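You operate a simulated robot arm through the tools that you are given. There is no shell and no other tool.

The job below is to be done with a simulated robot arm. You get a single attempt, and the scene is never put back.

JOB
Wipe the juice stain off the tray and set the tall lined glass of water on it.
Fine: the glass is filled to its line from the jug; pad and jug go back where they stood; the tray stays where it is. Set down upright: glass water jug, what you pick out. What is to be rubbed or washed off counts as gone when no trace of it is left.

It is judged by the outcome, as a careful person would: the job done as asked, and still so three seconds after it is handed in. It fails if anything else is knocked over, pushed out of place, dropped, spilled or broken.

ROBOT AND FRAMES
A 7-joint arm with a fingered hand, fixed in place. Base frame: the origin is at the foot of the arm, x ahead of it, y to its left, z up. Readings come in mm, degrees, newtons and seconds.
Its first joint turns from -166.0 to 166.0 degrees. Payload 4 kg.
The tool frame sits at the grasp point between the pads (the TCP): z along the fingers, y along the line on which they close. The tips reach 30 mm beyond it. Largest opening 104 mm; the body of the gripper starts 35 mm behind the TCP. The gripper is a hand of 4 fingers: y runs from the thumb to the fingers, the wrist lies at [-15, -113, -190] in the tool frame.
Orientation is that of the tool frame in the base frame, as a unit quaternion [x, y, z, w]. With the fingers straight down and the wrist toward the robot, the tool's x, y and z point along [0, 1, 0], [1, 0, 0] and [0, 0, -1] of the base frame.

CONTROLS
- The arm moves only by the tool move_arm. Its arguments are lists of equal length, an entry for each row: "delta_pos": the shift along the tool's x, y, z in mm, a list of three; "delta_rot": the turn, a rotation vector about the tool's x, y, z in degrees, a list of three. In form: {"delta_pos": [[dx, dy, dz], ...], "delta_rot": [[wx, wy, wz], ...]}. A call has 1 to 20 rows; each row shifts and turns the commanded pose from where the row before left it, along the tool's axes as they then stand. Rows are played at 5 a second. More than 50 mm and 8.6 degrees between two rows, and nothing of the call is played. A pose out of reach is approached as far as the arm can. The call stops where the force on the tool passes 40 N (or 10 N more than at its start, if that is more) or the arm is blocked; 0.2 s more then pass. In this call time passes only in rows, and 0.2 s behind the last. It gives the time, the measured TCP pose, the force on the tool (base axes), the opening and the grip force at its end, in the units of the frame above (readings bear some noise), with the torque about the TCP (base axes, N m) and any sound that the robot's microphone picked up.
- Cameras (640 x 400 px; columns grow to the right, rows downward): "scene" is fixed at [218.9, -652.2, 1353.1]; the picture's right is [0.63, -0.78, 0.00], its down [-0.37, -0.30, -0.88] and it looks along [0.68, 0.55, -0.48] (base axes); focal length 304 px, centre (320, 200). "wrist" rides on the gripper at [61, -92, -130] in the tool frame; the picture's right is [-0.81, 0.27, -0.52], its down [-0.53, -0.71, 0.46] and it looks along [-0.24, 0.64, 0.72] (tool axes); focal length 275 px, centre (320, 200). There is no depth. A picture from a camera that has moved, and an enlarged one, comes with that camera's place and axes in the base frame and with its lens.
- camera(camera): a new picture of that camera. The clock stands still meanwhile.
- curl_fingers(index, middle, ring, thumb_bend, thumb_turn): sets how far each is bent, from 0 (flat) to 1 (curled in); at 0.3 the hand is open as for a grip, at 0.7 the pads meet at the TCP. One left out holds its place. A second passes; each finger stops where it meets its share of the squeeze, and holds until it gets a number again. It is the only way to open and close the hand. It gives what a move gives, with no picture; readings hold the bend of each and the force on the fingers (four entries, about 0 where the hand has none), thumb and palm. thumb_turn goes from beside the hand (0) to across from the fingers (1), as for a grip.
- close_up(camera, box): a new picture of the part [left, top, right, bottom] of that camera's present view, enlarged. The clock stands still meanwhile.
- close_job(): hands the job in; it is judged then, once.

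Places have to be worked out from the pictures, the camera data and where the tool is seen. Open the gripper and draw the arm clear of the work before you hand the job in, unless the task says otherwise.

The tools are called as a command line: name --argument value ..., lists and objects as JSON in quotes. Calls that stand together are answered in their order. move_arm: Moves the arm, as the interface text tells. Its arguments: {"type":"object","properties":{"delta_pos":{"type":"array","items":{"type":"array","items":{"type":"number"}}},"delta_rot":{"type":"array","items":{"type":"array","items":{"type":"number"}}}},"required":["delta_pos","delta_rot"]} The other tools are called the same way: curl_fingers (index, middle, ring, thumb_bend, thumb_turn) moves the fingers one by one; camera (camera) takes a picture; close_up (camera, box) takes an enlarged picture of a part of a camera's view; close_job () hands the job in.

At the start:

```text
time: 0.0
position: [518.9, 119.3, 1153.2]
ee_rot: [0.707, 0.707, 0.0, 0.001]
wrist_force: [0.2, -0.3, 0.7]
moment: [0.0, -0.02, 0.02]
gripper_width: 103.5
gripper_force: 0.2
shape: jaw
bend: [0.3, 0.3, 0.3, 0.3, 0.98]
finger forces: [0.0, 0.1, 0.0, 0.0, 0.0, 0.0]
```

scene: 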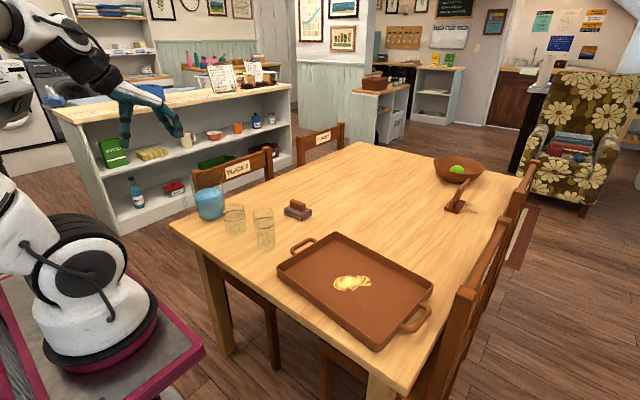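
wrist: 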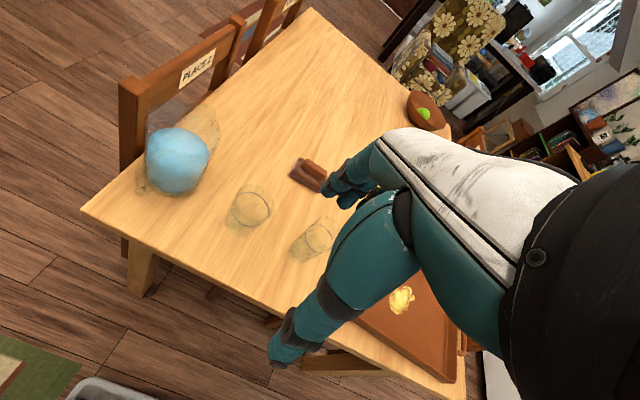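

I start by looking closer at the table: jug, two glasses, pad, tray and stain.

close_up --camera "scene" --box '[180, 160, 340, 260]'

close_up --camera "scene" --box '[260, 220, 452, 340]'

close_up --camera "wrist" --box '[120, 100, 360, 270]'

```text
4.00 times, centred on (260, 210) of scene
camera zoom: at [218.9, -652.2, 1353.1], right [0.63, -0.78, 0.0], down [-0.37, -0.3, -0.88], along [0.68, 0.55, -0.48], focal length 1216 px, centre (560, 160)
```

zoom: 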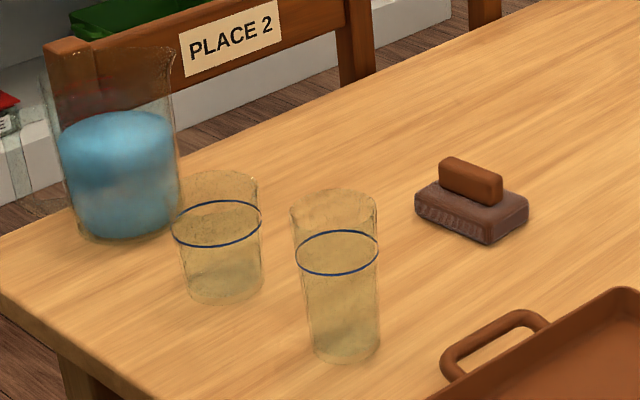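

```text
3.33 times, centred on (356, 280) of scene
camera zoom: at [218.9, -652.2, 1353.1], right [0.63, -0.78, 0.0], down [-0.37, -0.3, -0.88], along [0.68, 0.55, -0.48], focal length 1013 px, centre (200, -67)
```

zoom: 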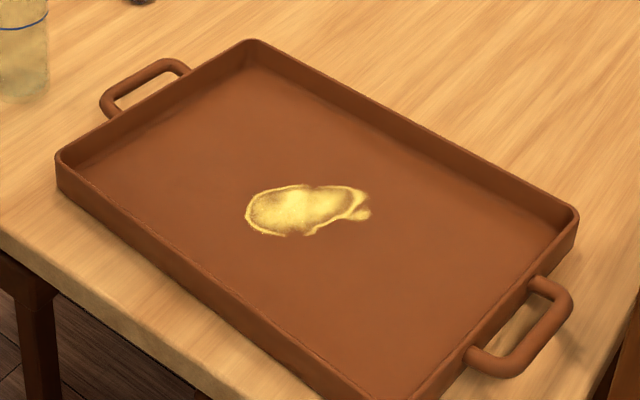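

```text
2.35 times, centred on (240, 185) of wrist
camera zoom: at [428.0, 178.3, 1283.9], right [0.27, -0.81, 0.52], down [-0.71, -0.53, -0.46], along [0.64, -0.24, -0.72], focal length 648 px, centre (508, 235)
```

zoom: 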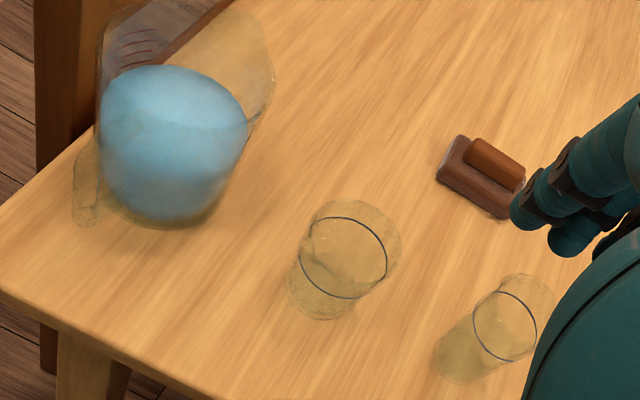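

The tall glass looks to be at about (737, 0), the jug near (738, 317), the pad near (958, 57) and the stain near (770, -321). I zoom in further on the jug and glass to see handle and spout.

close_up --camera "scene" --box '[184, 165, 248, 230]'

close_up --camera "wrist" --box '[120, 90, 230, 200]'

close_up --camera "scene" --box '[240, 190, 320, 260]'

close_up --camera "scene" --box '[90, 60, 220, 170]'

```text
6.15 times, centred on (216, 198) of scene
camera zoom: at [218.9, -652.2, 1353.1], right [0.63, -0.78, 0.0], down [-0.37, -0.3, -0.88], along [0.68, 0.55, -0.48], focal length 1870 px, centre (960, 215)
```

zoom: 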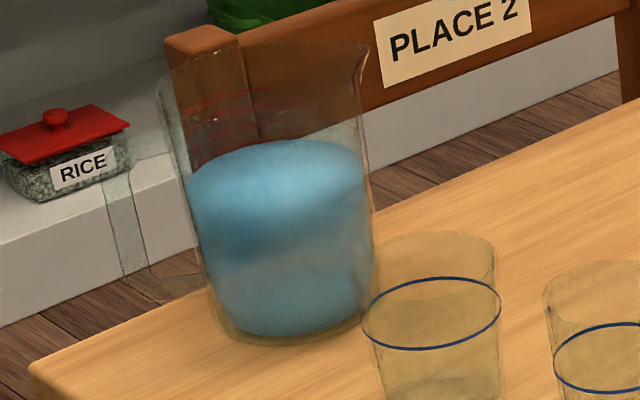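

```text
3.64 times, centred on (175, 145) of wrist
camera zoom: at [428.0, 178.3, 1283.9], right [0.27, -0.81, 0.52], down [-0.71, -0.53, -0.46], along [0.64, -0.24, -0.72], focal length 1001 px, centre (847, 400)
```

zoom: 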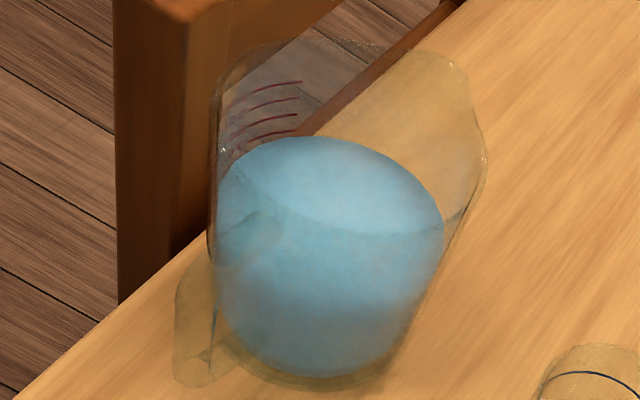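

```text
5.71 times, centred on (280, 225) of scene
camera zoom: at [218.9, -652.2, 1353.1], right [0.63, -0.78, 0.0], down [-0.37, -0.3, -0.88], along [0.68, 0.55, -0.48], focal length 1737 px, centre (549, 57)
```

zoom: 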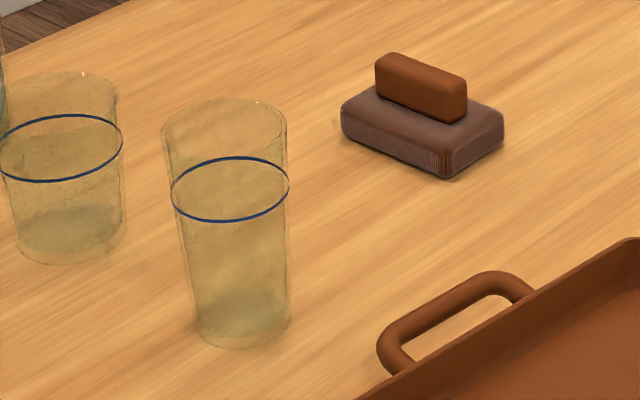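

```text
3.64 times, centred on (155, 115) of scene
camera zoom: at [218.9, -652.2, 1353.1], right [0.63, -0.78, 0.0], down [-0.37, -0.3, -0.88], along [0.68, 0.55, -0.48], focal length 1105 px, centre (920, 509)
```

zoom: 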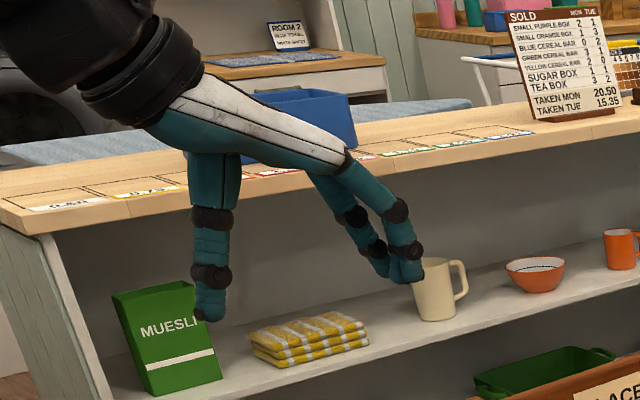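

I look at the left part of the scene to understand the robot's own body and what stands near the table's near side.

close_up --camera "scene" --box '[0, 150, 240, 400]'

close_up --camera "scene" --box '[0, 0, 240, 150]'

```text
1.60 times, centred on (120, 275) of scene
camera zoom: at [218.9, -652.2, 1353.1], right [0.63, -0.78, 0.0], down [-0.37, -0.3, -0.88], along [0.68, 0.55, -0.48], focal length 486 px, centre (640, 80)
```

zoom: 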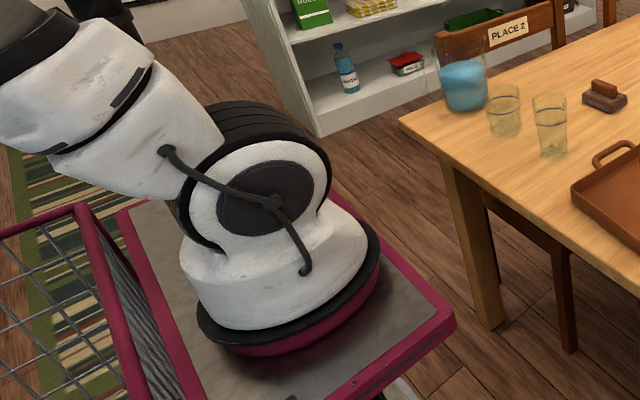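

```text
2.67 times, centred on (120, 75) of scene
camera zoom: at [218.9, -652.2, 1353.1], right [0.63, -0.78, 0.0], down [-0.37, -0.3, -0.88], along [0.68, 0.55, -0.48], focal length 810 px, centre (853, 533)
```

zoom: 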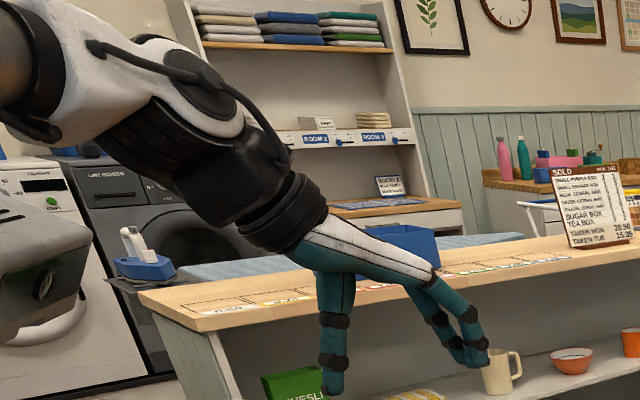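

The pad's grip bar runs along base y at about x 955, which suits the present hand orientation (closing along base x). I move over toward the pad at a safe height to look at it with the wrist camera.

move_arm --delta_pos '[[-6, 40, 20], [-6, 40, 20], [-6, 40, 20], [-6, 40, 20], [-6, 40, 20], [-6, 40, 20], [-6, 40, 20], [-6, 40, 20], [-6, 40, 20]]' --delta_rot '[[0, 0, 0], [0, 0, 0], [0, 0, 0], [0, 0, 0], [0, 0, 0], [0, 0, 0], [0, 0, 0], [0, 0, 0], [0, 0, 0]]'

camera --camera "wrist"

camera --camera "scene"

```text
time: 2.0
position: [877.4, 62.0, 971.9]
ee_rot: [0.707, 0.707, 0.0, 0.0]
wrist_force: [-1.1, 0.1, -1.1]
moment: [-0.01, -0.02, 0.02]
gripper_width: 103.7
gripper_force: 0.0
shape: jaw
bend: [0.3, 0.3, 0.3, 0.3, 0.98]
finger forces: [0.1, 0.1, 0.0, 0.1, 0.1, 0.0]
```

```text
taken
camera wrist: at [786.7, 122.7, 1101.9], right [0.27, -0.81, 0.52], down [-0.71, -0.53, -0.46], along [0.65, -0.24, -0.72], focal length 275 px, centre (320, 200)
```

wrist: 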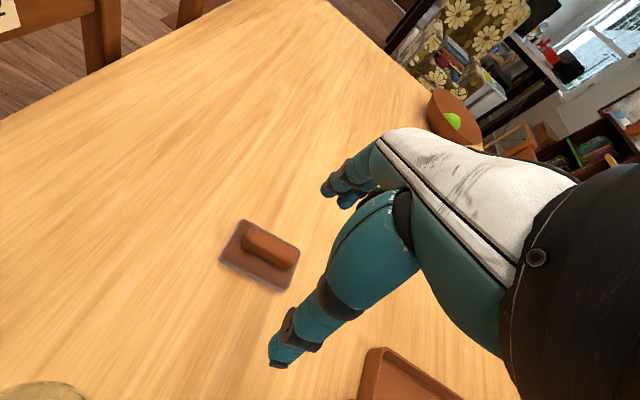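

```text
taken
```

scene: 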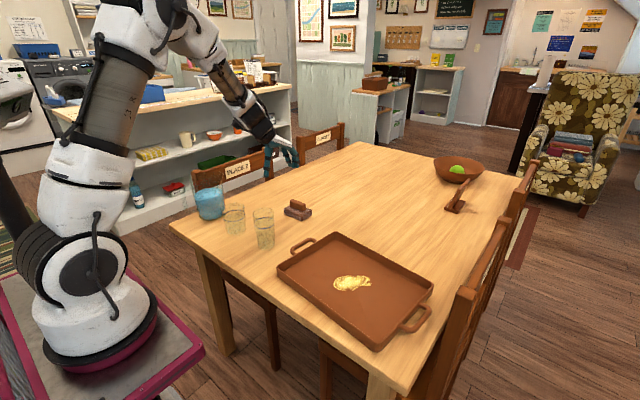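

The pad is clearly visible now; I zoom in to fix its place and the bar's axis.

close_up --camera "wrist" --box '[200, 200, 328, 310]'

close_up --camera "scene" --box '[275, 185, 323, 225]'

```text
3.64 times, centred on (264, 255) of wrist
camera zoom: at [786.7, 122.7, 1101.9], right [0.27, -0.81, 0.52], down [-0.71, -0.53, -0.46], along [0.65, -0.24, -0.72], focal length 1001 px, centre (524, 0)
```

zoom: 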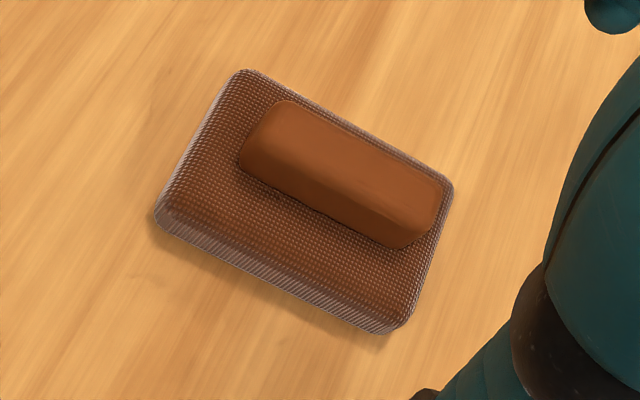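

```text
10.00 times, centred on (299, 205) of scene
camera zoom: at [218.9, -652.2, 1353.1], right [0.63, -0.78, 0.0], down [-0.37, -0.3, -0.88], along [0.68, 0.55, -0.48], focal length 3039 px, centre (530, 150)
```

zoom: 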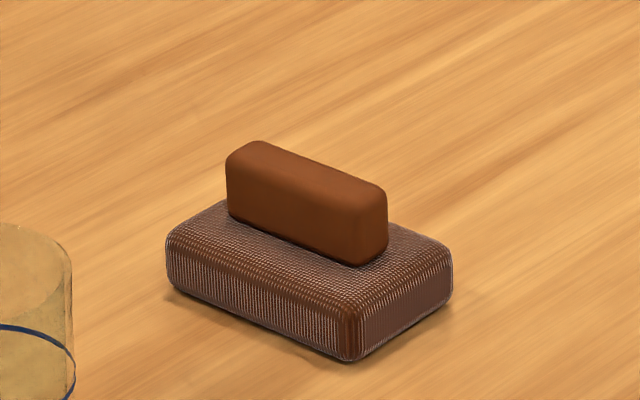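

Triangulated, the bar's top centre is about (960, 57, 787) with the table top near z 737. I move above it to z 850 and look before descending.

move_arm --delta_pos '[[-1.5, 20.5, 30], [-1.5, 20.5, 30], [-1, 20.5, 30], [-1, 20.5, 30]]' --delta_rot '[[0, 0, 0], [0, 0, 0], [0, 0, 0], [0, 0, 0]]'

camera --camera "wrist"

close_up --camera "scene" --box '[250, 130, 346, 230]'

```text
time: 3.0
position: [961.8, 59.3, 855.6]
ee_rot: [0.707, 0.707, 0.001, 0.001]
wrist_force: [-0.3, 0.3, 0.8]
moment: [0.04, -0.01, -0.01]
gripper_width: 103.7
gripper_force: 0.0
shape: jaw
bend: [0.3, 0.3, 0.3, 0.3, 0.98]
finger forces: [0.0, 0.0, 0.0, 0.0, 0.0, 0.0]
```

```text
taken
camera wrist: at [869.8, 119.1, 984.5], right [0.27, -0.81, 0.52], down [-0.71, -0.53, -0.46], along [0.65, -0.24, -0.72], focal length 275 px, centre (320, 200)
```

wrist: 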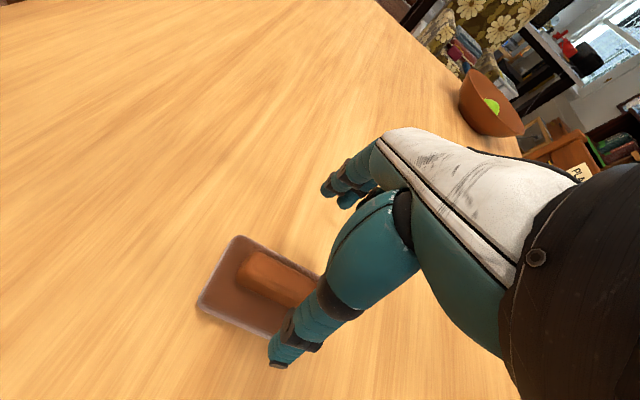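

```text
4.00 times, centred on (298, 180) of scene
camera zoom: at [218.9, -652.2, 1353.1], right [0.63, -0.78, 0.0], down [-0.37, -0.3, -0.88], along [0.68, 0.55, -0.48], focal length 1216 px, centre (408, 280)
```

zoom: 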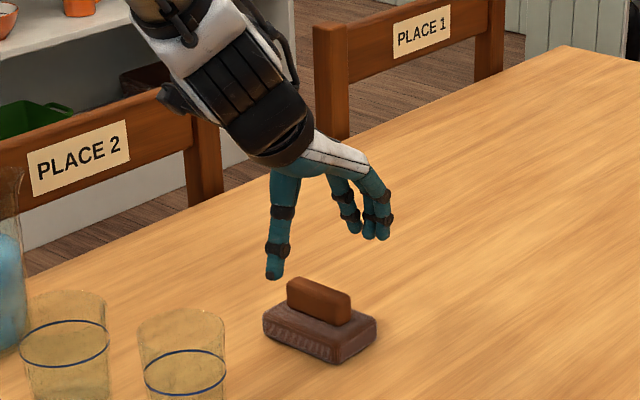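

I zoom in on the hand to see where thumb and fingers sit relative to the bar along base y.

close_up --camera "scene" --box '[305, 160, 353, 225]'

close_up --camera "wrist" --box '[190, 140, 430, 380]'

```text
6.15 times, centred on (329, 192) of scene
camera zoom: at [218.9, -652.2, 1353.1], right [0.63, -0.78, 0.0], down [-0.37, -0.3, -0.88], along [0.68, 0.55, -0.48], focal length 1870 px, centre (265, 246)
```

zoom: 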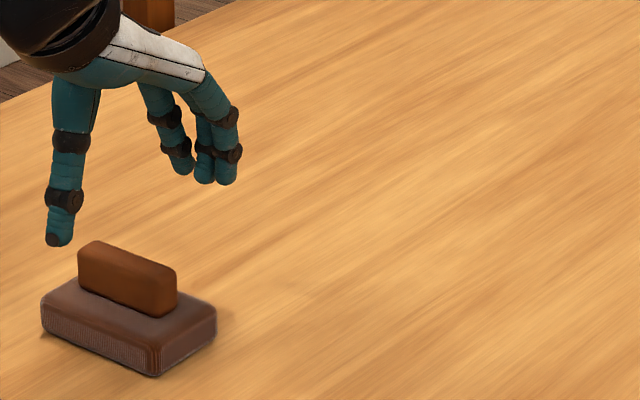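

```text
1.67 times, centred on (310, 260) of wrist
camera zoom: at [869.8, 119.1, 984.5], right [0.27, -0.81, 0.52], down [-0.71, -0.53, -0.46], along [0.65, -0.24, -0.72], focal length 459 px, centre (337, 100)
```

zoom: 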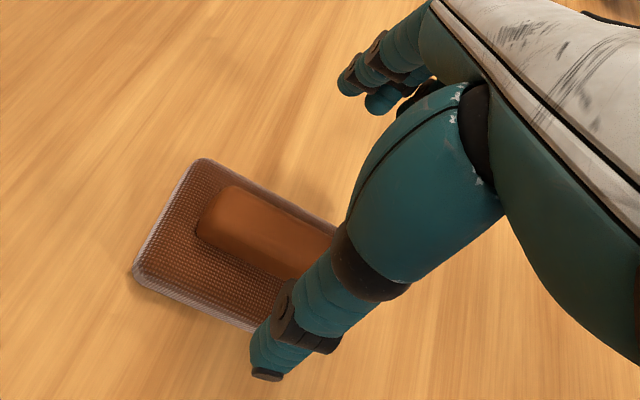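

Thumb and index oppose each other at the TCP, with the other two fingers 20 and 40 mm toward base -y. I partly close the hand in the air to see how it converges before using it on the bar.

curl_fingers --index 0.6 --middle 0.6 --ring 0.6 --thumb_bend 0.6 --thumb_turn 1.0

close_up --camera "scene" --box '[285, 150, 345, 212]'

close_up --camera "wrist" --box '[190, 140, 430, 380]'

```text
time: 4.0
position: [960.6, 59.8, 854.1]
ee_rot: [0.707, 0.707, 0.0, 0.0]
wrist_force: [-0.4, 0.5, -0.6]
moment: [-0.04, 0.0, 0.03]
gripper_width: 26.5
gripper_force: 0.0
shape: fingers
bend: [0.6, 0.6, 0.6, 0.6, 1.0]
finger forces: [0.1, 0.0, 0.0, 0.0, 0.0, 0.0]
```

```text
6.45 times, centred on (315, 181) of scene
camera zoom: at [218.9, -652.2, 1353.1], right [0.63, -0.78, 0.0], down [-0.37, -0.3, -0.88], along [0.68, 0.55, -0.48], focal length 1961 px, centre (352, 323)
```

zoom: 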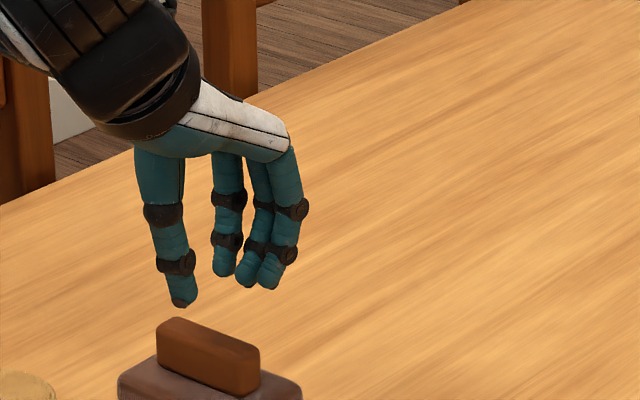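

```text
1.67 times, centred on (310, 260) of wrist
camera zoom: at [869.7, 119.3, 984.4], right [0.27, -0.81, 0.52], down [-0.71, -0.53, -0.46], along [0.64, -0.24, -0.72], focal length 459 px, centre (337, 100)
```

zoom: 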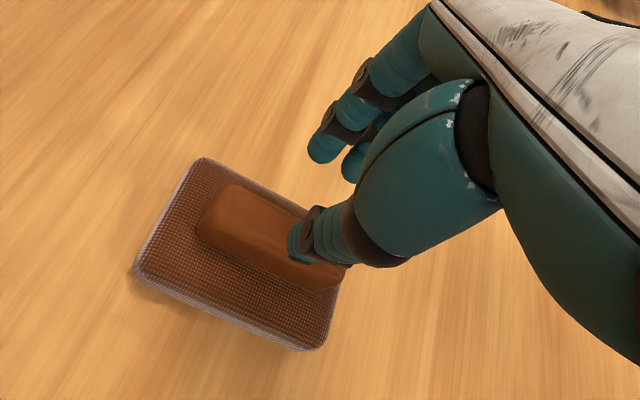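

The hand closes about 13 mm per side for each 0.1 of bend, and the tips reach roughly 30-35 mm below the TCP. I open to 0.45 and go down to z ≈ 803 so the tips straddle the bar without touching the pad body.

curl_fingers --index 0.45 --middle 0.45 --ring 0.45 --thumb_bend 0.45 --thumb_turn 1.0

move_arm --delta_pos '[[0, 0, 17], [0, 0, 17], [0, 0, 17]]' --delta_rot '[[0, 0, 0], [0, 0, 0], [0, 0, 0]]'

close_up --camera "scene" --box '[275, 165, 335, 227]'

close_up --camera "wrist" --box '[190, 140, 430, 380]'

```text
time: 5.0
position: [960.2, 58.2, 854.4]
ee_rot: [0.707, 0.707, 0.001, 0.0]
wrist_force: [-0.1, -0.8, 0.2]
moment: [0.0, -0.02, 0.01]
gripper_width: 64.6
gripper_force: 0.1
shape: fingers
bend: [0.45, 0.45, 0.45, 0.45, 0.99]
finger forces: [0.1, 0.1, 0.0, 0.1, 0.0, 0.0]
```

```text
time: 5.8
position: [960.1, 58.1, 803.1]
ee_rot: [0.708, 0.707, 0.001, 0.001]
wrist_force: [-0.4, -0.4, -0.4]
moment: [0.02, 0.01, 0.01]
gripper_width: 64.7
gripper_force: 0.0
shape: fingers
bend: [0.45, 0.45, 0.45, 0.45, 0.99]
finger forces: [0.0, 0.0, 0.0, 0.1, 0.0, 0.1]
```

```text
6.45 times, centred on (305, 196) of scene
camera zoom: at [218.9, -652.2, 1353.1], right [0.63, -0.78, 0.0], down [-0.37, -0.3, -0.88], along [0.68, 0.55, -0.48], focal length 1961 px, centre (417, 226)
```

zoom: 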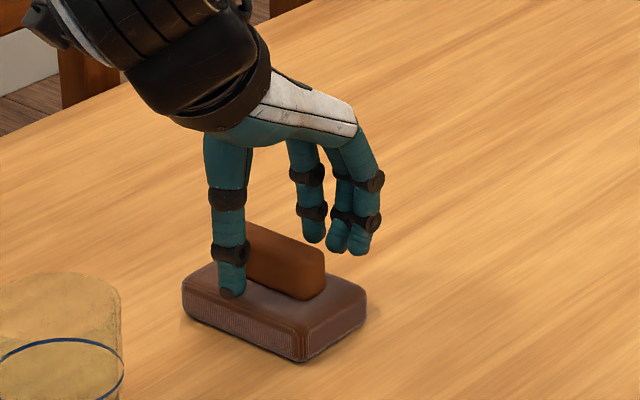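

```text
1.67 times, centred on (310, 260) of wrist
camera zoom: at [871.0, 118.8, 933.0], right [0.27, -0.81, 0.52], down [-0.71, -0.53, -0.46], along [0.65, -0.24, -0.72], focal length 459 px, centre (337, 100)
```

zoom: 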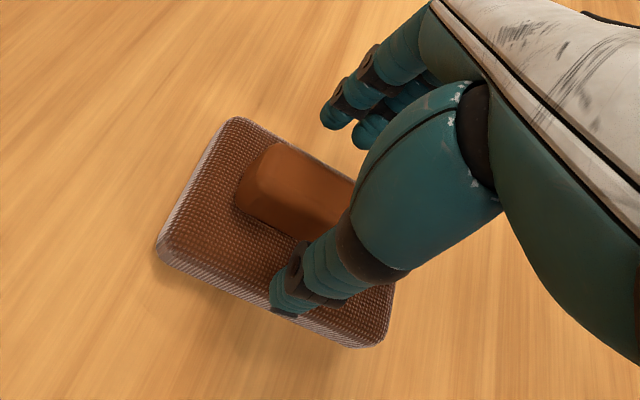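

The tips straddle the bar just above the pad body. I close index and thumb onto the bar, with middle and ring only coming alongside it.

curl_fingers --index 0.66 --middle 0.59 --ring 0.58 --thumb_bend 0.66 --thumb_turn 1.0

close_up --camera "scene" --box '[275, 165, 335, 227]'

close_up --camera "wrist" --box '[190, 140, 430, 380]'

```text
time: 6.8
position: [961.4, 58.8, 802.7]
ee_rot: [0.707, 0.707, 0.0, 0.0]
wrist_force: [0.1, 0.3, 0.4]
moment: [0.0, 0.01, 0.04]
gripper_width: 19.4
gripper_force: 2.3
shape: fingers
bend: [0.63, 0.59, 0.57, 0.63, 1.0]
finger forces: [2.2, 0.0, 0.0, 0.0, 2.2, 0.0]
```

```text
6.45 times, centred on (305, 196) of scene
camera zoom: at [218.9, -652.2, 1353.1], right [0.63, -0.78, 0.0], down [-0.37, -0.3, -0.88], along [0.68, 0.55, -0.48], focal length 1961 px, centre (417, 226)
```

zoom: 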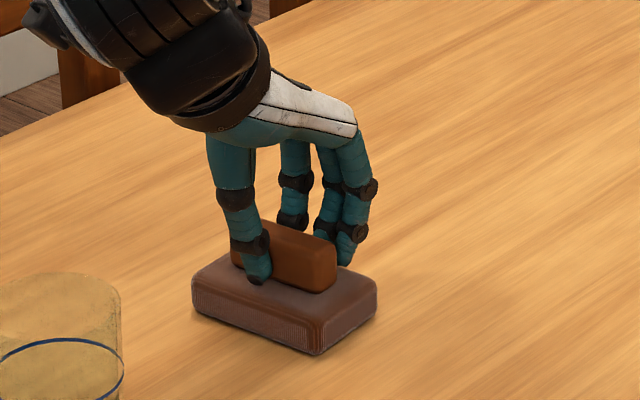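

```text
1.67 times, centred on (310, 260) of wrist
camera zoom: at [870.8, 119.0, 932.8], right [0.27, -0.81, 0.52], down [-0.71, -0.53, -0.46], along [0.64, -0.24, -0.72], focal length 459 px, centre (337, 100)
```

zoom: 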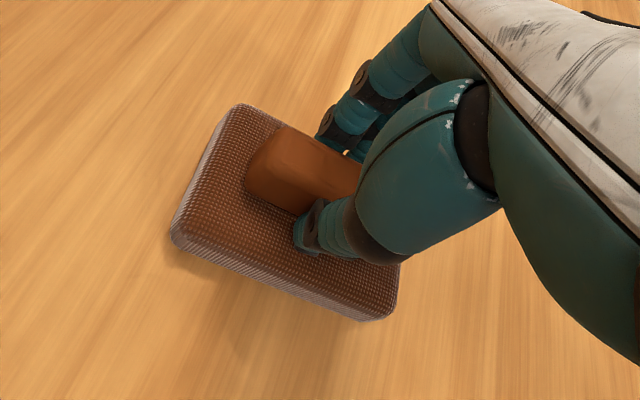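

Contact made: bar is about 19 mm thick; the pad shifted about 12 mm in +x while centring (its original bar centre was therefore near x ≈ 949; I'll restore it against the first pictures). I squeeze a bit more firmly.

curl_fingers --index 0.76 --middle 0.63 --ring 0.62 --thumb_bend 0.76

```text
time: 7.8
position: [961.2, 58.4, 802.7]
ee_rot: [0.707, 0.707, 0.0, 0.0]
wrist_force: [0.2, -0.1, 0.1]
moment: [0.03, 0.0, 0.02]
gripper_width: 16.9
gripper_force: 11.7
shape: fingers
bend: [0.62, 0.62, 0.61, 0.66, 1.0]
finger forces: [8.8, 1.7, 1.2, 0.0, 11.6, 0.1]
```

Grip is about 12 N and balanced. I lift 60 mm and check that the pad hangs straight.

move_arm --delta_pos '[[0, 0, -15], [0, 0, -20], [0, 0, -25]]' --delta_rot '[[0, 0, 0], [0, 0, 0], [0, 0, 0]]'

close_up --camera "scene" --box '[265, 145, 345, 227]'

close_up --camera "wrist" --box '[190, 140, 430, 380]'

```text
time: 8.6
position: [961.7, 60.0, 863.6]
ee_rot: [0.707, 0.707, 0.0, 0.001]
wrist_force: [0.6, 0.1, -0.8]
moment: [0.0, 0.03, 0.0]
gripper_width: 17.2
gripper_force: 11.3
shape: fingers
bend: [0.62, 0.62, 0.61, 0.66, 1.0]
finger forces: [8.9, 1.7, 1.0, 0.0, 11.5, 0.0]
```

```text
4.88 times, centred on (305, 186) of scene
camera zoom: at [218.9, -652.2, 1353.1], right [0.63, -0.78, 0.0], down [-0.37, -0.3, -0.88], along [0.68, 0.55, -0.48], focal length 1482 px, centre (393, 268)
```

zoom: 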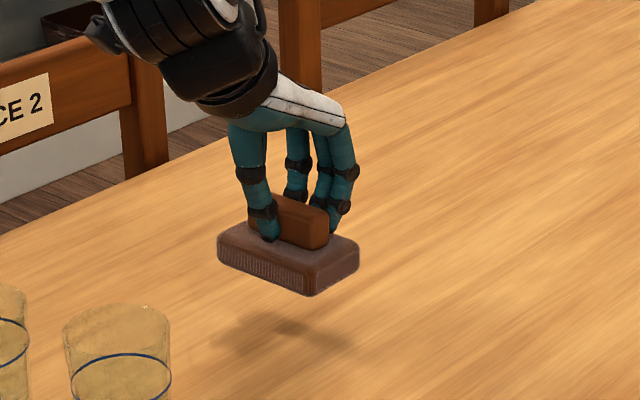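

```text
1.67 times, centred on (310, 260) of wrist
camera zoom: at [870.2, 119.8, 993.3], right [0.27, -0.81, 0.52], down [-0.71, -0.53, -0.46], along [0.64, -0.24, -0.72], focal length 459 px, centre (337, 100)
```

zoom: 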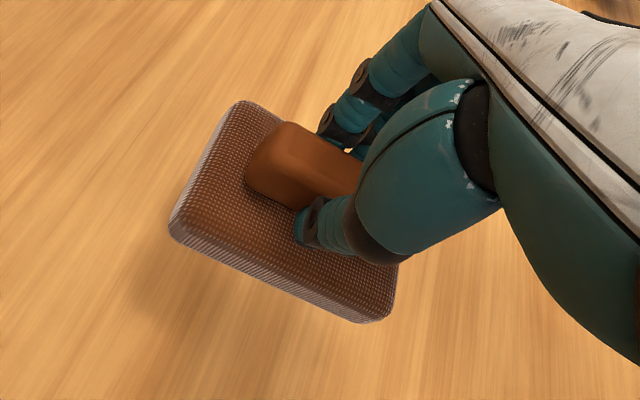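

The pad hangs straight in the grip. I carry it at z ≈ 880 toward the stain at about (770, -325), keeping the hand orientation, and then look.

move_arm --delta_pos '[[0, 0, -16], [-38.5, -19.2, 0], [-38.5, -19.2, 0], [-38.5, -19.2, 0], [-38.5, -19.2, 0], [-38.5, -19.2, 0], [-38.5, -19.2, 0], [-38.5, -19.2, 0], [-38.5, -19.2, 0], [-38.5, -19.2, 0], [-38.5, -19.2, 0]]' --delta_rot '[[0, 0, 0], [0, 0, 0], [0, 0, 0], [0, 0, 0], [0, 0, 0], [0, 0, 0], [0, 0, 0], [0, 0, 0], [0, 0, 0], [0, 0, 0], [0, 0, 0]]'

camera --camera "wrist"

camera --camera "scene"

```text
time: 11.0
position: [767.6, -322.9, 880.3]
ee_rot: [0.707, 0.708, 0.0, 0.0]
wrist_force: [0.5, -0.4, -0.6]
moment: [-0.06, 0.0, 0.0]
gripper_width: 16.7
gripper_force: 11.9
shape: fingers
bend: [0.62, 0.62, 0.61, 0.66, 1.0]
finger forces: [8.6, 1.6, 1.1, 0.1, 11.4, 0.0]
```

```text
taken
camera wrist: at [676.6, -263.5, 1009.2], right [0.28, -0.81, 0.52], down [-0.71, -0.53, -0.46], along [0.65, -0.24, -0.72], focal length 275 px, centre (320, 200)
```

wrist: 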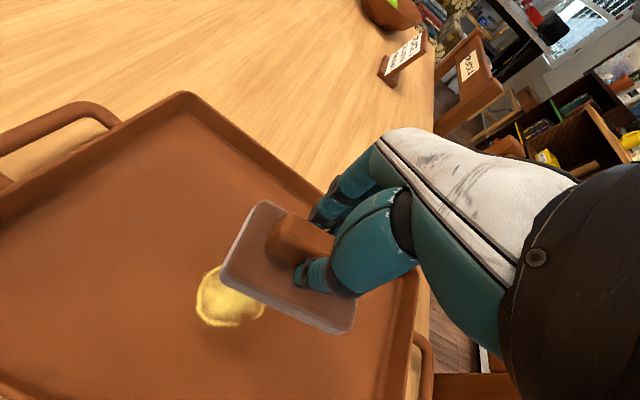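

```text
taken
```

scene: 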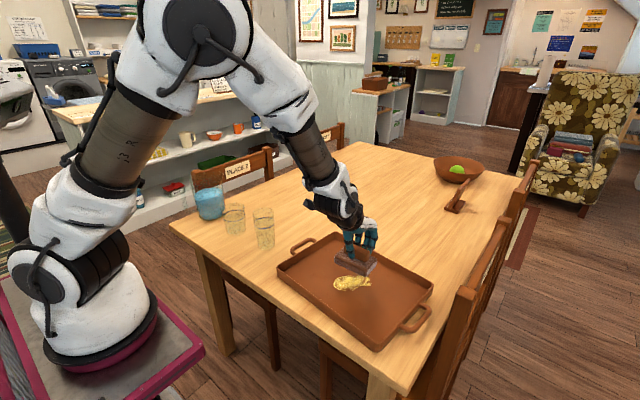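

The pad hovers over the stain (about x 733-800, y -275 to -368). I descend to z ≈ 814, just above expected contact.

move_arm --delta_pos '[[0, 0, 22], [0, 0, 22], [0, 0, 14], [0, 0, 8]]' --delta_rot '[[0, 0, 0], [0, 0, 0], [0, 0, 0], [0, 0, 0]]'

close_up --camera "scene" --box '[300, 215, 420, 320]'

```text
time: 12.0
position: [768.3, -326.0, 812.2]
ee_rot: [0.707, 0.707, 0.0, 0.0]
wrist_force: [-1.0, 0.2, -1.0]
moment: [0.0, -0.02, 0.02]
gripper_width: 17.1
gripper_force: 11.2
shape: fingers
bend: [0.62, 0.62, 0.61, 0.66, 1.0]
finger forces: [8.7, 1.7, 1.1, 0.0, 11.5, 0.0]
```

```text
3.81 times, centred on (360, 268) of scene
camera zoom: at [218.9, -652.2, 1353.1], right [0.63, -0.78, 0.0], down [-0.37, -0.3, -0.88], along [0.68, 0.55, -0.48], focal length 1158 px, centre (168, -57)
```

zoom: 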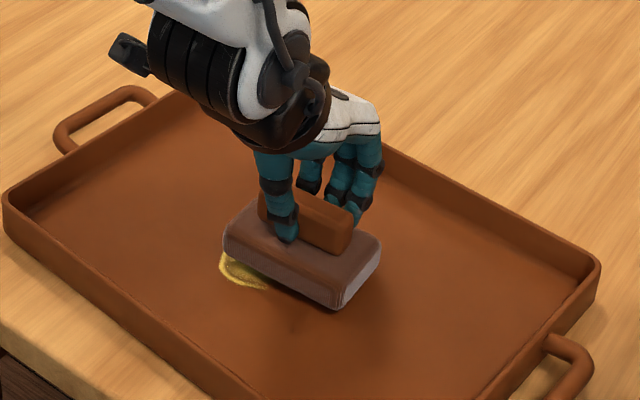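

Still no contact. I go down in small steps watching the vertical force.

move_arm --delta_pos '[[0, 0, 2], [0, 0, 2], [0, 0, 1]]' --delta_rot '[[0, 0, 0], [0, 0, 0], [0, 0, 0]]'

```text
time: 12.8
position: [768.9, -327.1, 807.5]
ee_rot: [0.708, 0.706, 0.0, -0.001]
wrist_force: [-1.6, 0.0, 1.5]
moment: [-0.02, -0.03, -0.02]
gripper_width: 16.9
gripper_force: 11.6
shape: fingers
bend: [0.62, 0.62, 0.61, 0.66, 1.0]
finger forces: [8.7, 1.4, 0.9, 0.0, 12.1, 0.1]
```

move_arm --delta_pos '[[0, 0, 1], [0, 0, 1]]' --delta_rot '[[0, 0, 0], [0, 0, 0]]'

```text
time: 13.4
position: [768.9, -325.0, 806.7]
ee_rot: [0.707, 0.707, 0.0, -0.001]
wrist_force: [-2.5, 1.0, 4.8]
moment: [-0.04, -0.04, 0.03]
gripper_width: 17.2
gripper_force: 12.1
shape: fingers
bend: [0.62, 0.62, 0.61, 0.66, 1.0]
finger forces: [8.9, 1.6, 0.7, 0.0, 13.2, 0.1]
```

Contact at about 5 N. I start rubbing along y with short rows, then check force and tray.

move_arm --delta_pos '[[10, 0, 0], [10, 0, 0], [10, 0, 0], [10, 0, 0], [-10, 0, 0], [-10, 0, 0], [-10, 0, 0], [-10, 0, 0], [-10, 0, 0], [-10, 0, 0], [-10, 0, 0], [-10, 0, 0]]' --delta_rot '[[0, 0, 0], [0, 0, 0], [0, 0, 0], [0, 0, 0], [0, 0, 0], [0, 0, 0], [0, 0, 0], [0, 0, 0], [0, 0, 0], [0, 0, 0], [0, 0, 0], [0, 0, 0]]'

close_up --camera "scene" --box '[260, 210, 452, 360]'

close_up --camera "wrist" --box '[100, 140, 430, 380]'

```text
time: 16.0
position: [768.7, -365.7, 806.7]
ee_rot: [0.707, 0.707, -0.001, 0.0]
wrist_force: [-0.1, 3.2, 8.7]
moment: [0.03, -0.08, 0.01]
gripper_width: 16.7
gripper_force: 13.9
shape: fingers
bend: [0.61, 0.61, 0.61, 0.66, 1.0]
finger forces: [9.5, 4.4, 0.9, 0.0, 12.5, 0.1]
```

```text
2.67 times, centred on (356, 285) of scene
camera zoom: at [218.9, -652.2, 1353.1], right [0.63, -0.78, 0.0], down [-0.37, -0.3, -0.88], along [0.68, 0.55, -0.48], focal length 810 px, centre (224, -27)
```

zoom: 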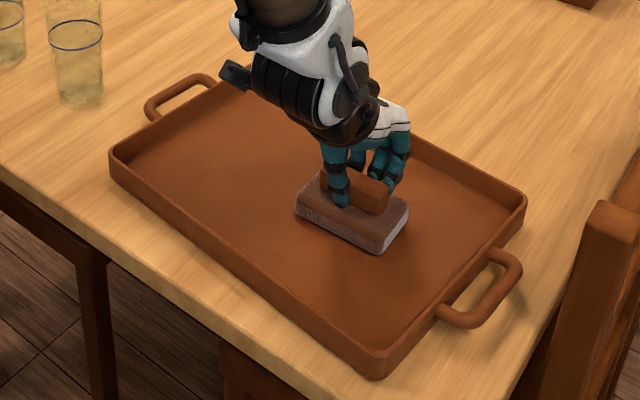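

```text
1.67 times, centred on (265, 260) of wrist
camera zoom: at [677.5, -306.2, 936.1], right [0.27, -0.81, 0.52], down [-0.71, -0.53, -0.46], along [0.65, -0.24, -0.72], focal length 459 px, centre (412, 100)
```

zoom: 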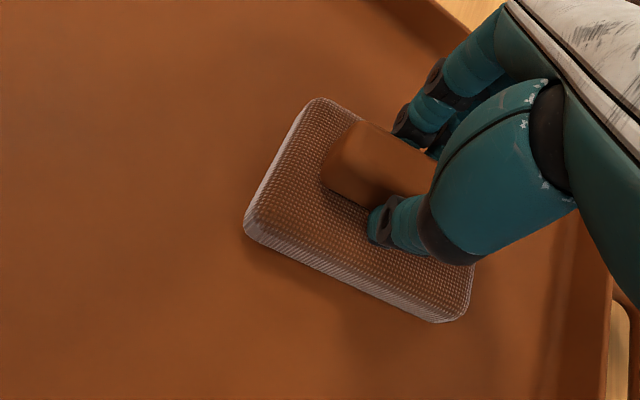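

The stain already looks gone where visible. I rub the near and far margins too, for good measure.

move_arm --delta_pos '[[0, -10, 0], [0, -10, 0], [12, 0, 0], [12, 0, 0], [12, 0, 0], [12, 0, 0], [12, 0, 0], [12, 0, 0], [12, 0, 0], [0, 10, 0], [0, 10, 0], [0, 10, 0], [0, 10, 0]]' --delta_rot '[[0, 0, 0], [0, 0, 0], [0, 0, 0], [0, 0, 0], [0, 0, 0], [0, 0, 0], [0, 0, 0], [0, 0, 0], [0, 0, 0], [0, 0, 0], [0, 0, 0], [0, 0, 0], [0, 0, 0]]'

move_arm --delta_pos '[[-12, 0, 0], [-12, 0, 0], [-12, 0, 0], [-12, 0, 0], [-12, 0, 0], [-12, 0, 0], [-12, 0, 0], [0, -10, 0], [0, -10, 0], [12, 0, 0], [12, 0, 0], [12, 0, 0], [12, 0, 0], [12, 0, 0], [12, 0, 0], [12, 0, 0]]' --delta_rot '[[0, 0, 0], [0, 0, 0], [0, 0, 0], [0, 0, 0], [0, 0, 0], [0, 0, 0], [0, 0, 0], [0, 0, 0], [0, 0, 0], [0, 0, 0], [0, 0, 0], [0, 0, 0], [0, 0, 0], [0, 0, 0], [0, 0, 0], [0, 0, 0]]'

close_up --camera "scene" --box '[260, 220, 452, 340]'

```text
time: 18.8
position: [788.0, -281.3, 806.3]
ee_rot: [0.707, 0.707, -0.001, 0.0]
wrist_force: [-4.5, -0.3, 7.3]
moment: [0.01, 0.06, -0.01]
gripper_width: 16.7
gripper_force: 13.7
shape: fingers
bend: [0.62, 0.62, 0.62, 0.67, 1.0]
finger forces: [8.4, 4.2, 0.6, 0.0, 13.8, 0.0]
```

```text
time: 22.2
position: [768.0, -280.9, 807.3]
ee_rot: [0.707, 0.707, 0.0, -0.001]
wrist_force: [0.4, -0.5, 1.0]
moment: [0.05, -0.05, 0.01]
gripper_width: 17.0
gripper_force: 12.3
shape: fingers
bend: [0.61, 0.61, 0.61, 0.67, 1.0]
finger forces: [9.0, 3.0, 0.8, 0.1, 11.5, 0.1]
```

```text
3.33 times, centred on (356, 280) of scene
camera zoom: at [218.9, -652.2, 1353.1], right [0.63, -0.78, 0.0], down [-0.37, -0.3, -0.88], along [0.68, 0.55, -0.48], focal length 1013 px, centre (200, -67)
```

zoom: 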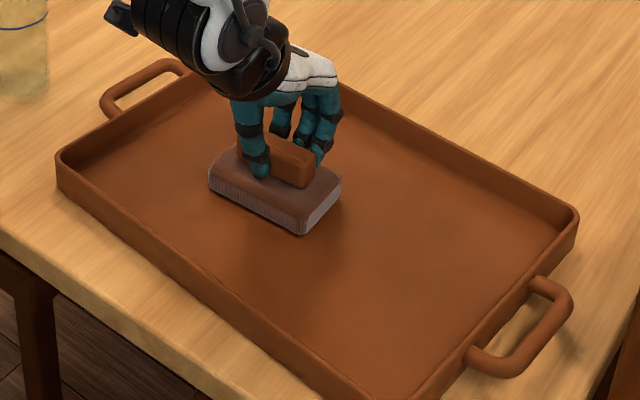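

The tray has not moved and no stain shows. I lift the pad to z ≈ 885 and look at the whole tray floor.

move_arm --delta_pos '[[0, 0, -10], [0, 0, -20], [0, 0, -25], [0, 0, -25]]' --delta_rot '[[0, 0, 0], [0, 0, 0], [0, 0, 0], [0, 0, 0]]'

close_up --camera "scene" --box '[260, 220, 452, 340]'

camera --camera "wrist"

```text
time: 23.2
position: [769.5, -282.8, 886.5]
ee_rot: [0.707, 0.707, 0.0, 0.0]
wrist_force: [0.6, -0.5, -0.6]
moment: [-0.01, 0.02, 0.03]
gripper_width: 17.0
gripper_force: 11.8
shape: fingers
bend: [0.61, 0.61, 0.61, 0.67, 1.0]
finger forces: [8.8, 1.7, 1.0, 0.0, 11.3, 0.0]
```

```text
3.33 times, centred on (356, 280) of scene
camera zoom: at [218.9, -652.2, 1353.1], right [0.63, -0.78, 0.0], down [-0.37, -0.3, -0.88], along [0.68, 0.55, -0.48], focal length 1013 px, centre (200, -67)
```

zoom: 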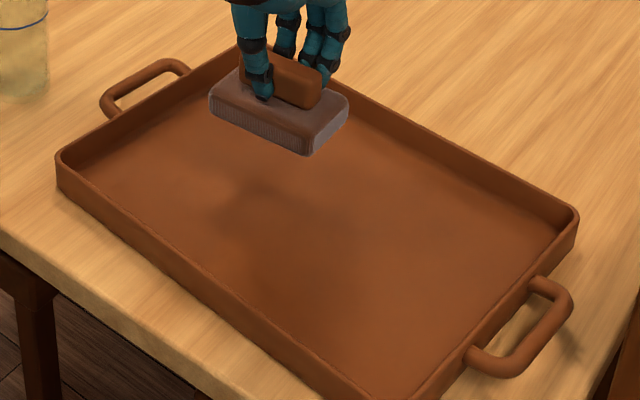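

```text
taken
camera wrist: at [678.0, -222.4, 1017.3], right [0.27, -0.81, 0.52], down [-0.71, -0.53, -0.46], along [0.64, -0.24, -0.72], focal length 275 px, centre (320, 200)
```

wrist: 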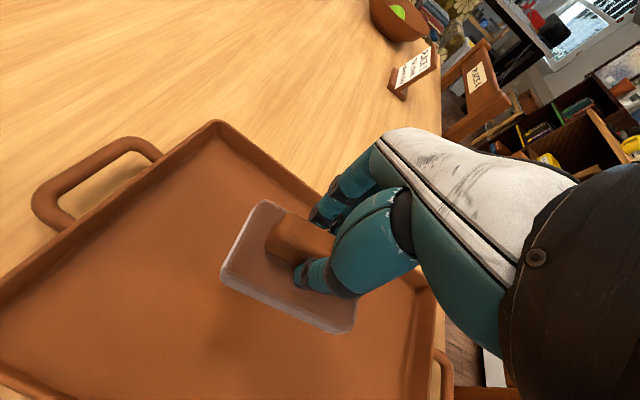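

The tray floor is clean. I carry the pad back to its spot; its original grip position corresponds to TCP about (950, 58.5), 11 mm nearer than where I squeezed it.

move_arm --delta_pos '[[34.1, 18, 0], [34.1, 18, 0], [34.1, 18, 0], [34.1, 18, 0], [34.1, 18, 0], [34.1, 18, 0], [34.1, 18, 0], [34.1, 18, 0], [34.1, 18, 0], [34.1, 18, 0], [0, 0, 20], [0, 0, 20], [0, 0, 18]]' --delta_rot '[[0, 0, 0], [0, 0, 0], [0, 0, 0], [0, 0, 0], [0, 0, 0], [0, 0, 0], [0, 0, 0], [0, 0, 0], [0, 0, 0], [0, 0, 0], [0, 0, 0], [0, 0, 0], [0, 0, 0]]'

close_up --camera "scene" --box '[275, 165, 335, 227]'

```text
time: 26.0
position: [947.4, 57.2, 826.8]
ee_rot: [0.707, 0.707, 0.0, 0.0]
wrist_force: [1.0, -0.3, -0.7]
moment: [0.0, 0.0, -0.02]
gripper_width: 16.7
gripper_force: 11.0
shape: fingers
bend: [0.61, 0.61, 0.61, 0.67, 1.0]
finger forces: [8.7, 1.4, 1.0, 0.1, 11.1, 0.0]
```

```text
6.45 times, centred on (305, 196) of scene
camera zoom: at [218.9, -652.2, 1353.1], right [0.63, -0.78, 0.0], down [-0.37, -0.3, -0.88], along [0.68, 0.55, -0.48], focal length 1961 px, centre (417, 226)
```

zoom: 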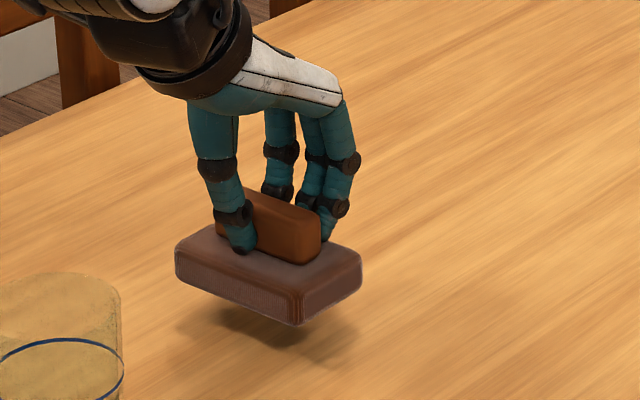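

I lower the pad to just above the table and compare with the picture from before the grip.

move_arm --delta_pos '[[0, 0, 10], [0, 0, 8], [0, 0, 3]]' --delta_rot '[[0, 0, 0], [0, 0, 0], [0, 0, 0]]'

close_up --camera "scene" --box '[275, 165, 335, 227]'

close_up --camera "scene" --box '[275, 185, 323, 225]'

```text
time: 26.8
position: [947.9, 57.1, 806.6]
ee_rot: [0.707, 0.707, 0.0, 0.001]
wrist_force: [-0.5, -1.0, -0.5]
moment: [-0.02, 0.01, 0.0]
gripper_width: 17.1
gripper_force: 11.0
shape: fingers
bend: [0.61, 0.61, 0.61, 0.67, 1.0]
finger forces: [8.7, 1.3, 0.9, 0.0, 11.2, 0.1]
```

```text
6.45 times, centred on (305, 196) of scene
camera zoom: at [218.9, -652.2, 1353.1], right [0.63, -0.78, 0.0], down [-0.37, -0.3, -0.88], along [0.68, 0.55, -0.48], focal length 1961 px, centre (417, 226)
```

zoom: 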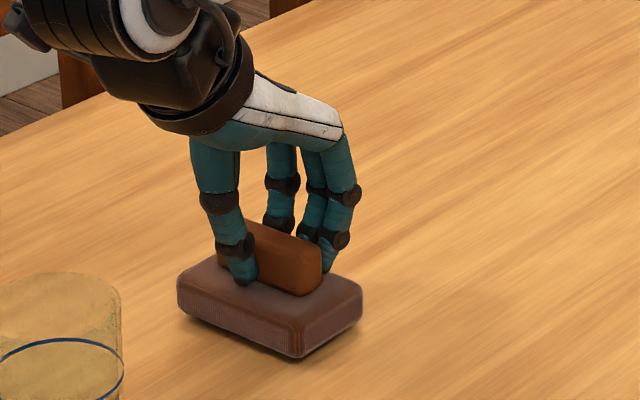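

```text
10.00 times, centred on (299, 205) of scene
camera zoom: at [218.9, -652.2, 1353.1], right [0.63, -0.78, 0.0], down [-0.37, -0.3, -0.88], along [0.68, 0.55, -0.48], focal length 3039 px, centre (530, 150)
```

zoom: 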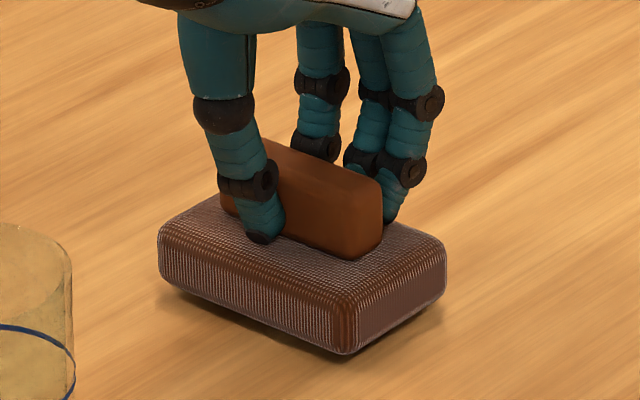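

The pad needs about 3 mm more in +x; I shift that and lower to contact.

move_arm --delta_pos '[[0, 3, 1], [0, 0, 1.5], [0, 0, 1.5]]' --delta_rot '[[0, 0, 0], [0, 0, 0], [0, 0, 0]]'

close_up --camera "scene" --box '[275, 185, 323, 225]'

```text
time: 27.6
position: [952.2, 58.9, 803.7]
ee_rot: [0.707, 0.707, 0.0, 0.0]
wrist_force: [0.3, 0.1, -1.4]
moment: [0.03, -0.01, 0.0]
gripper_width: 17.2
gripper_force: 11.0
shape: fingers
bend: [0.61, 0.61, 0.61, 0.67, 1.0]
finger forces: [8.5, 1.4, 1.1, 0.0, 11.0, 0.0]
```

```text
10.00 times, centred on (299, 205) of scene
camera zoom: at [218.9, -652.2, 1353.1], right [0.63, -0.78, 0.0], down [-0.37, -0.3, -0.88], along [0.68, 0.55, -0.48], focal length 3039 px, centre (530, 150)
```

zoom: 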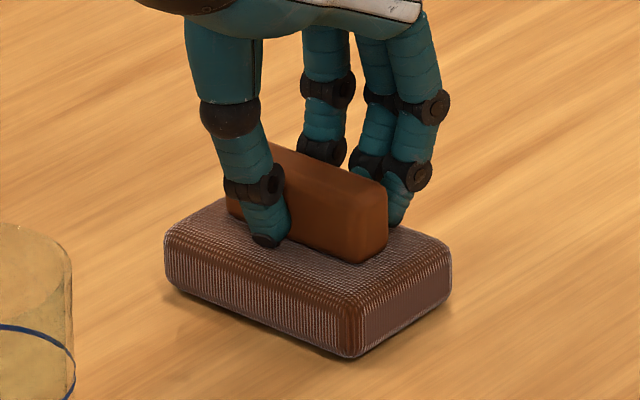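

It matches the original picture to within about a millimetre. I lower the last bit until I feel the table.

move_arm --delta_pos '[[0, 0, 0.8], [0, 0, 0.8]]' --delta_rot '[[0, 0, 0], [0, 0, 0]]'

```text
time: 28.2
position: [951.0, 58.9, 801.6]
ee_rot: [0.708, 0.707, 0.0, 0.0]
wrist_force: [-0.4, -1.2, 2.0]
moment: [-0.05, -0.03, -0.03]
gripper_width: 16.8
gripper_force: 12.2
shape: fingers
bend: [0.61, 0.61, 0.61, 0.67, 1.0]
finger forces: [8.3, 3.1, 0.8, 0.1, 11.8, 0.0]
```

Touching at 2 N. I release by opening all fingers evenly.

curl_fingers --index 0.45 --middle 0.45 --ring 0.45 --thumb_bend 0.45

move_arm --delta_pos '[[0, 0, -15], [0, 0, -30], [0, 0, -40], [0, 0, -45]]' --delta_rot '[[0, 0, 0], [0, 0, 0], [0, 0, 0], [0, 0, 0]]'

close_up --camera "scene" --box '[275, 185, 323, 225]'

close_up --camera "scene" --box '[260, 220, 452, 340]'

```text
time: 29.2
position: [952.5, 58.5, 801.3]
ee_rot: [0.707, 0.707, 0.0, 0.001]
wrist_force: [0.0, -0.6, 0.0]
moment: [-0.02, -0.02, -0.01]
gripper_width: 64.4
gripper_force: 0.1
shape: fingers
bend: [0.45, 0.45, 0.45, 0.45, 0.99]
finger forces: [0.0, 0.0, 0.0, 0.1, 0.0, 0.0]
```

```text
time: 30.2
position: [953.1, 58.3, 932.2]
ee_rot: [0.708, 0.707, 0.0, 0.0]
wrist_force: [0.1, -1.3, 0.0]
moment: [0.01, 0.01, -0.02]
gripper_width: 64.4
gripper_force: 0.0
shape: fingers
bend: [0.45, 0.45, 0.45, 0.45, 0.99]
finger forces: [0.1, 0.0, 0.0, 0.0, 0.1, 0.0]
```

```text
10.00 times, centred on (299, 205) of scene
camera zoom: at [218.9, -652.2, 1353.1], right [0.63, -0.78, 0.0], down [-0.37, -0.3, -0.88], along [0.68, 0.55, -0.48], focal length 3039 px, centre (530, 150)
```

zoom: 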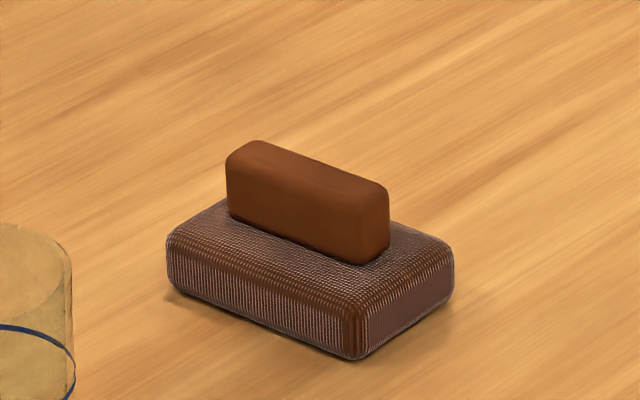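

```text
3.33 times, centred on (356, 280) of scene
camera zoom: at [218.9, -652.2, 1353.1], right [0.63, -0.78, 0.0], down [-0.37, -0.3, -0.88], along [0.68, 0.55, -0.48], focal length 1013 px, centre (200, -67)
```

zoom: 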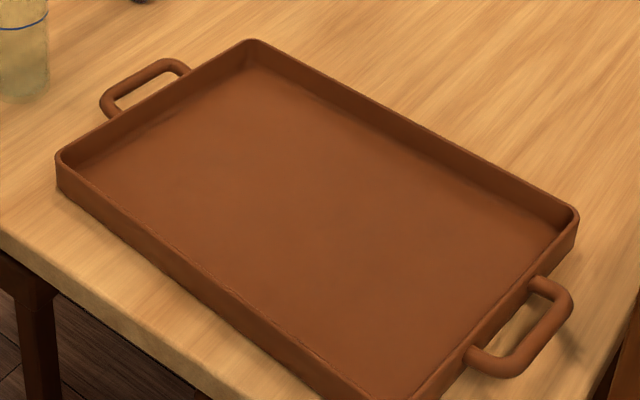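

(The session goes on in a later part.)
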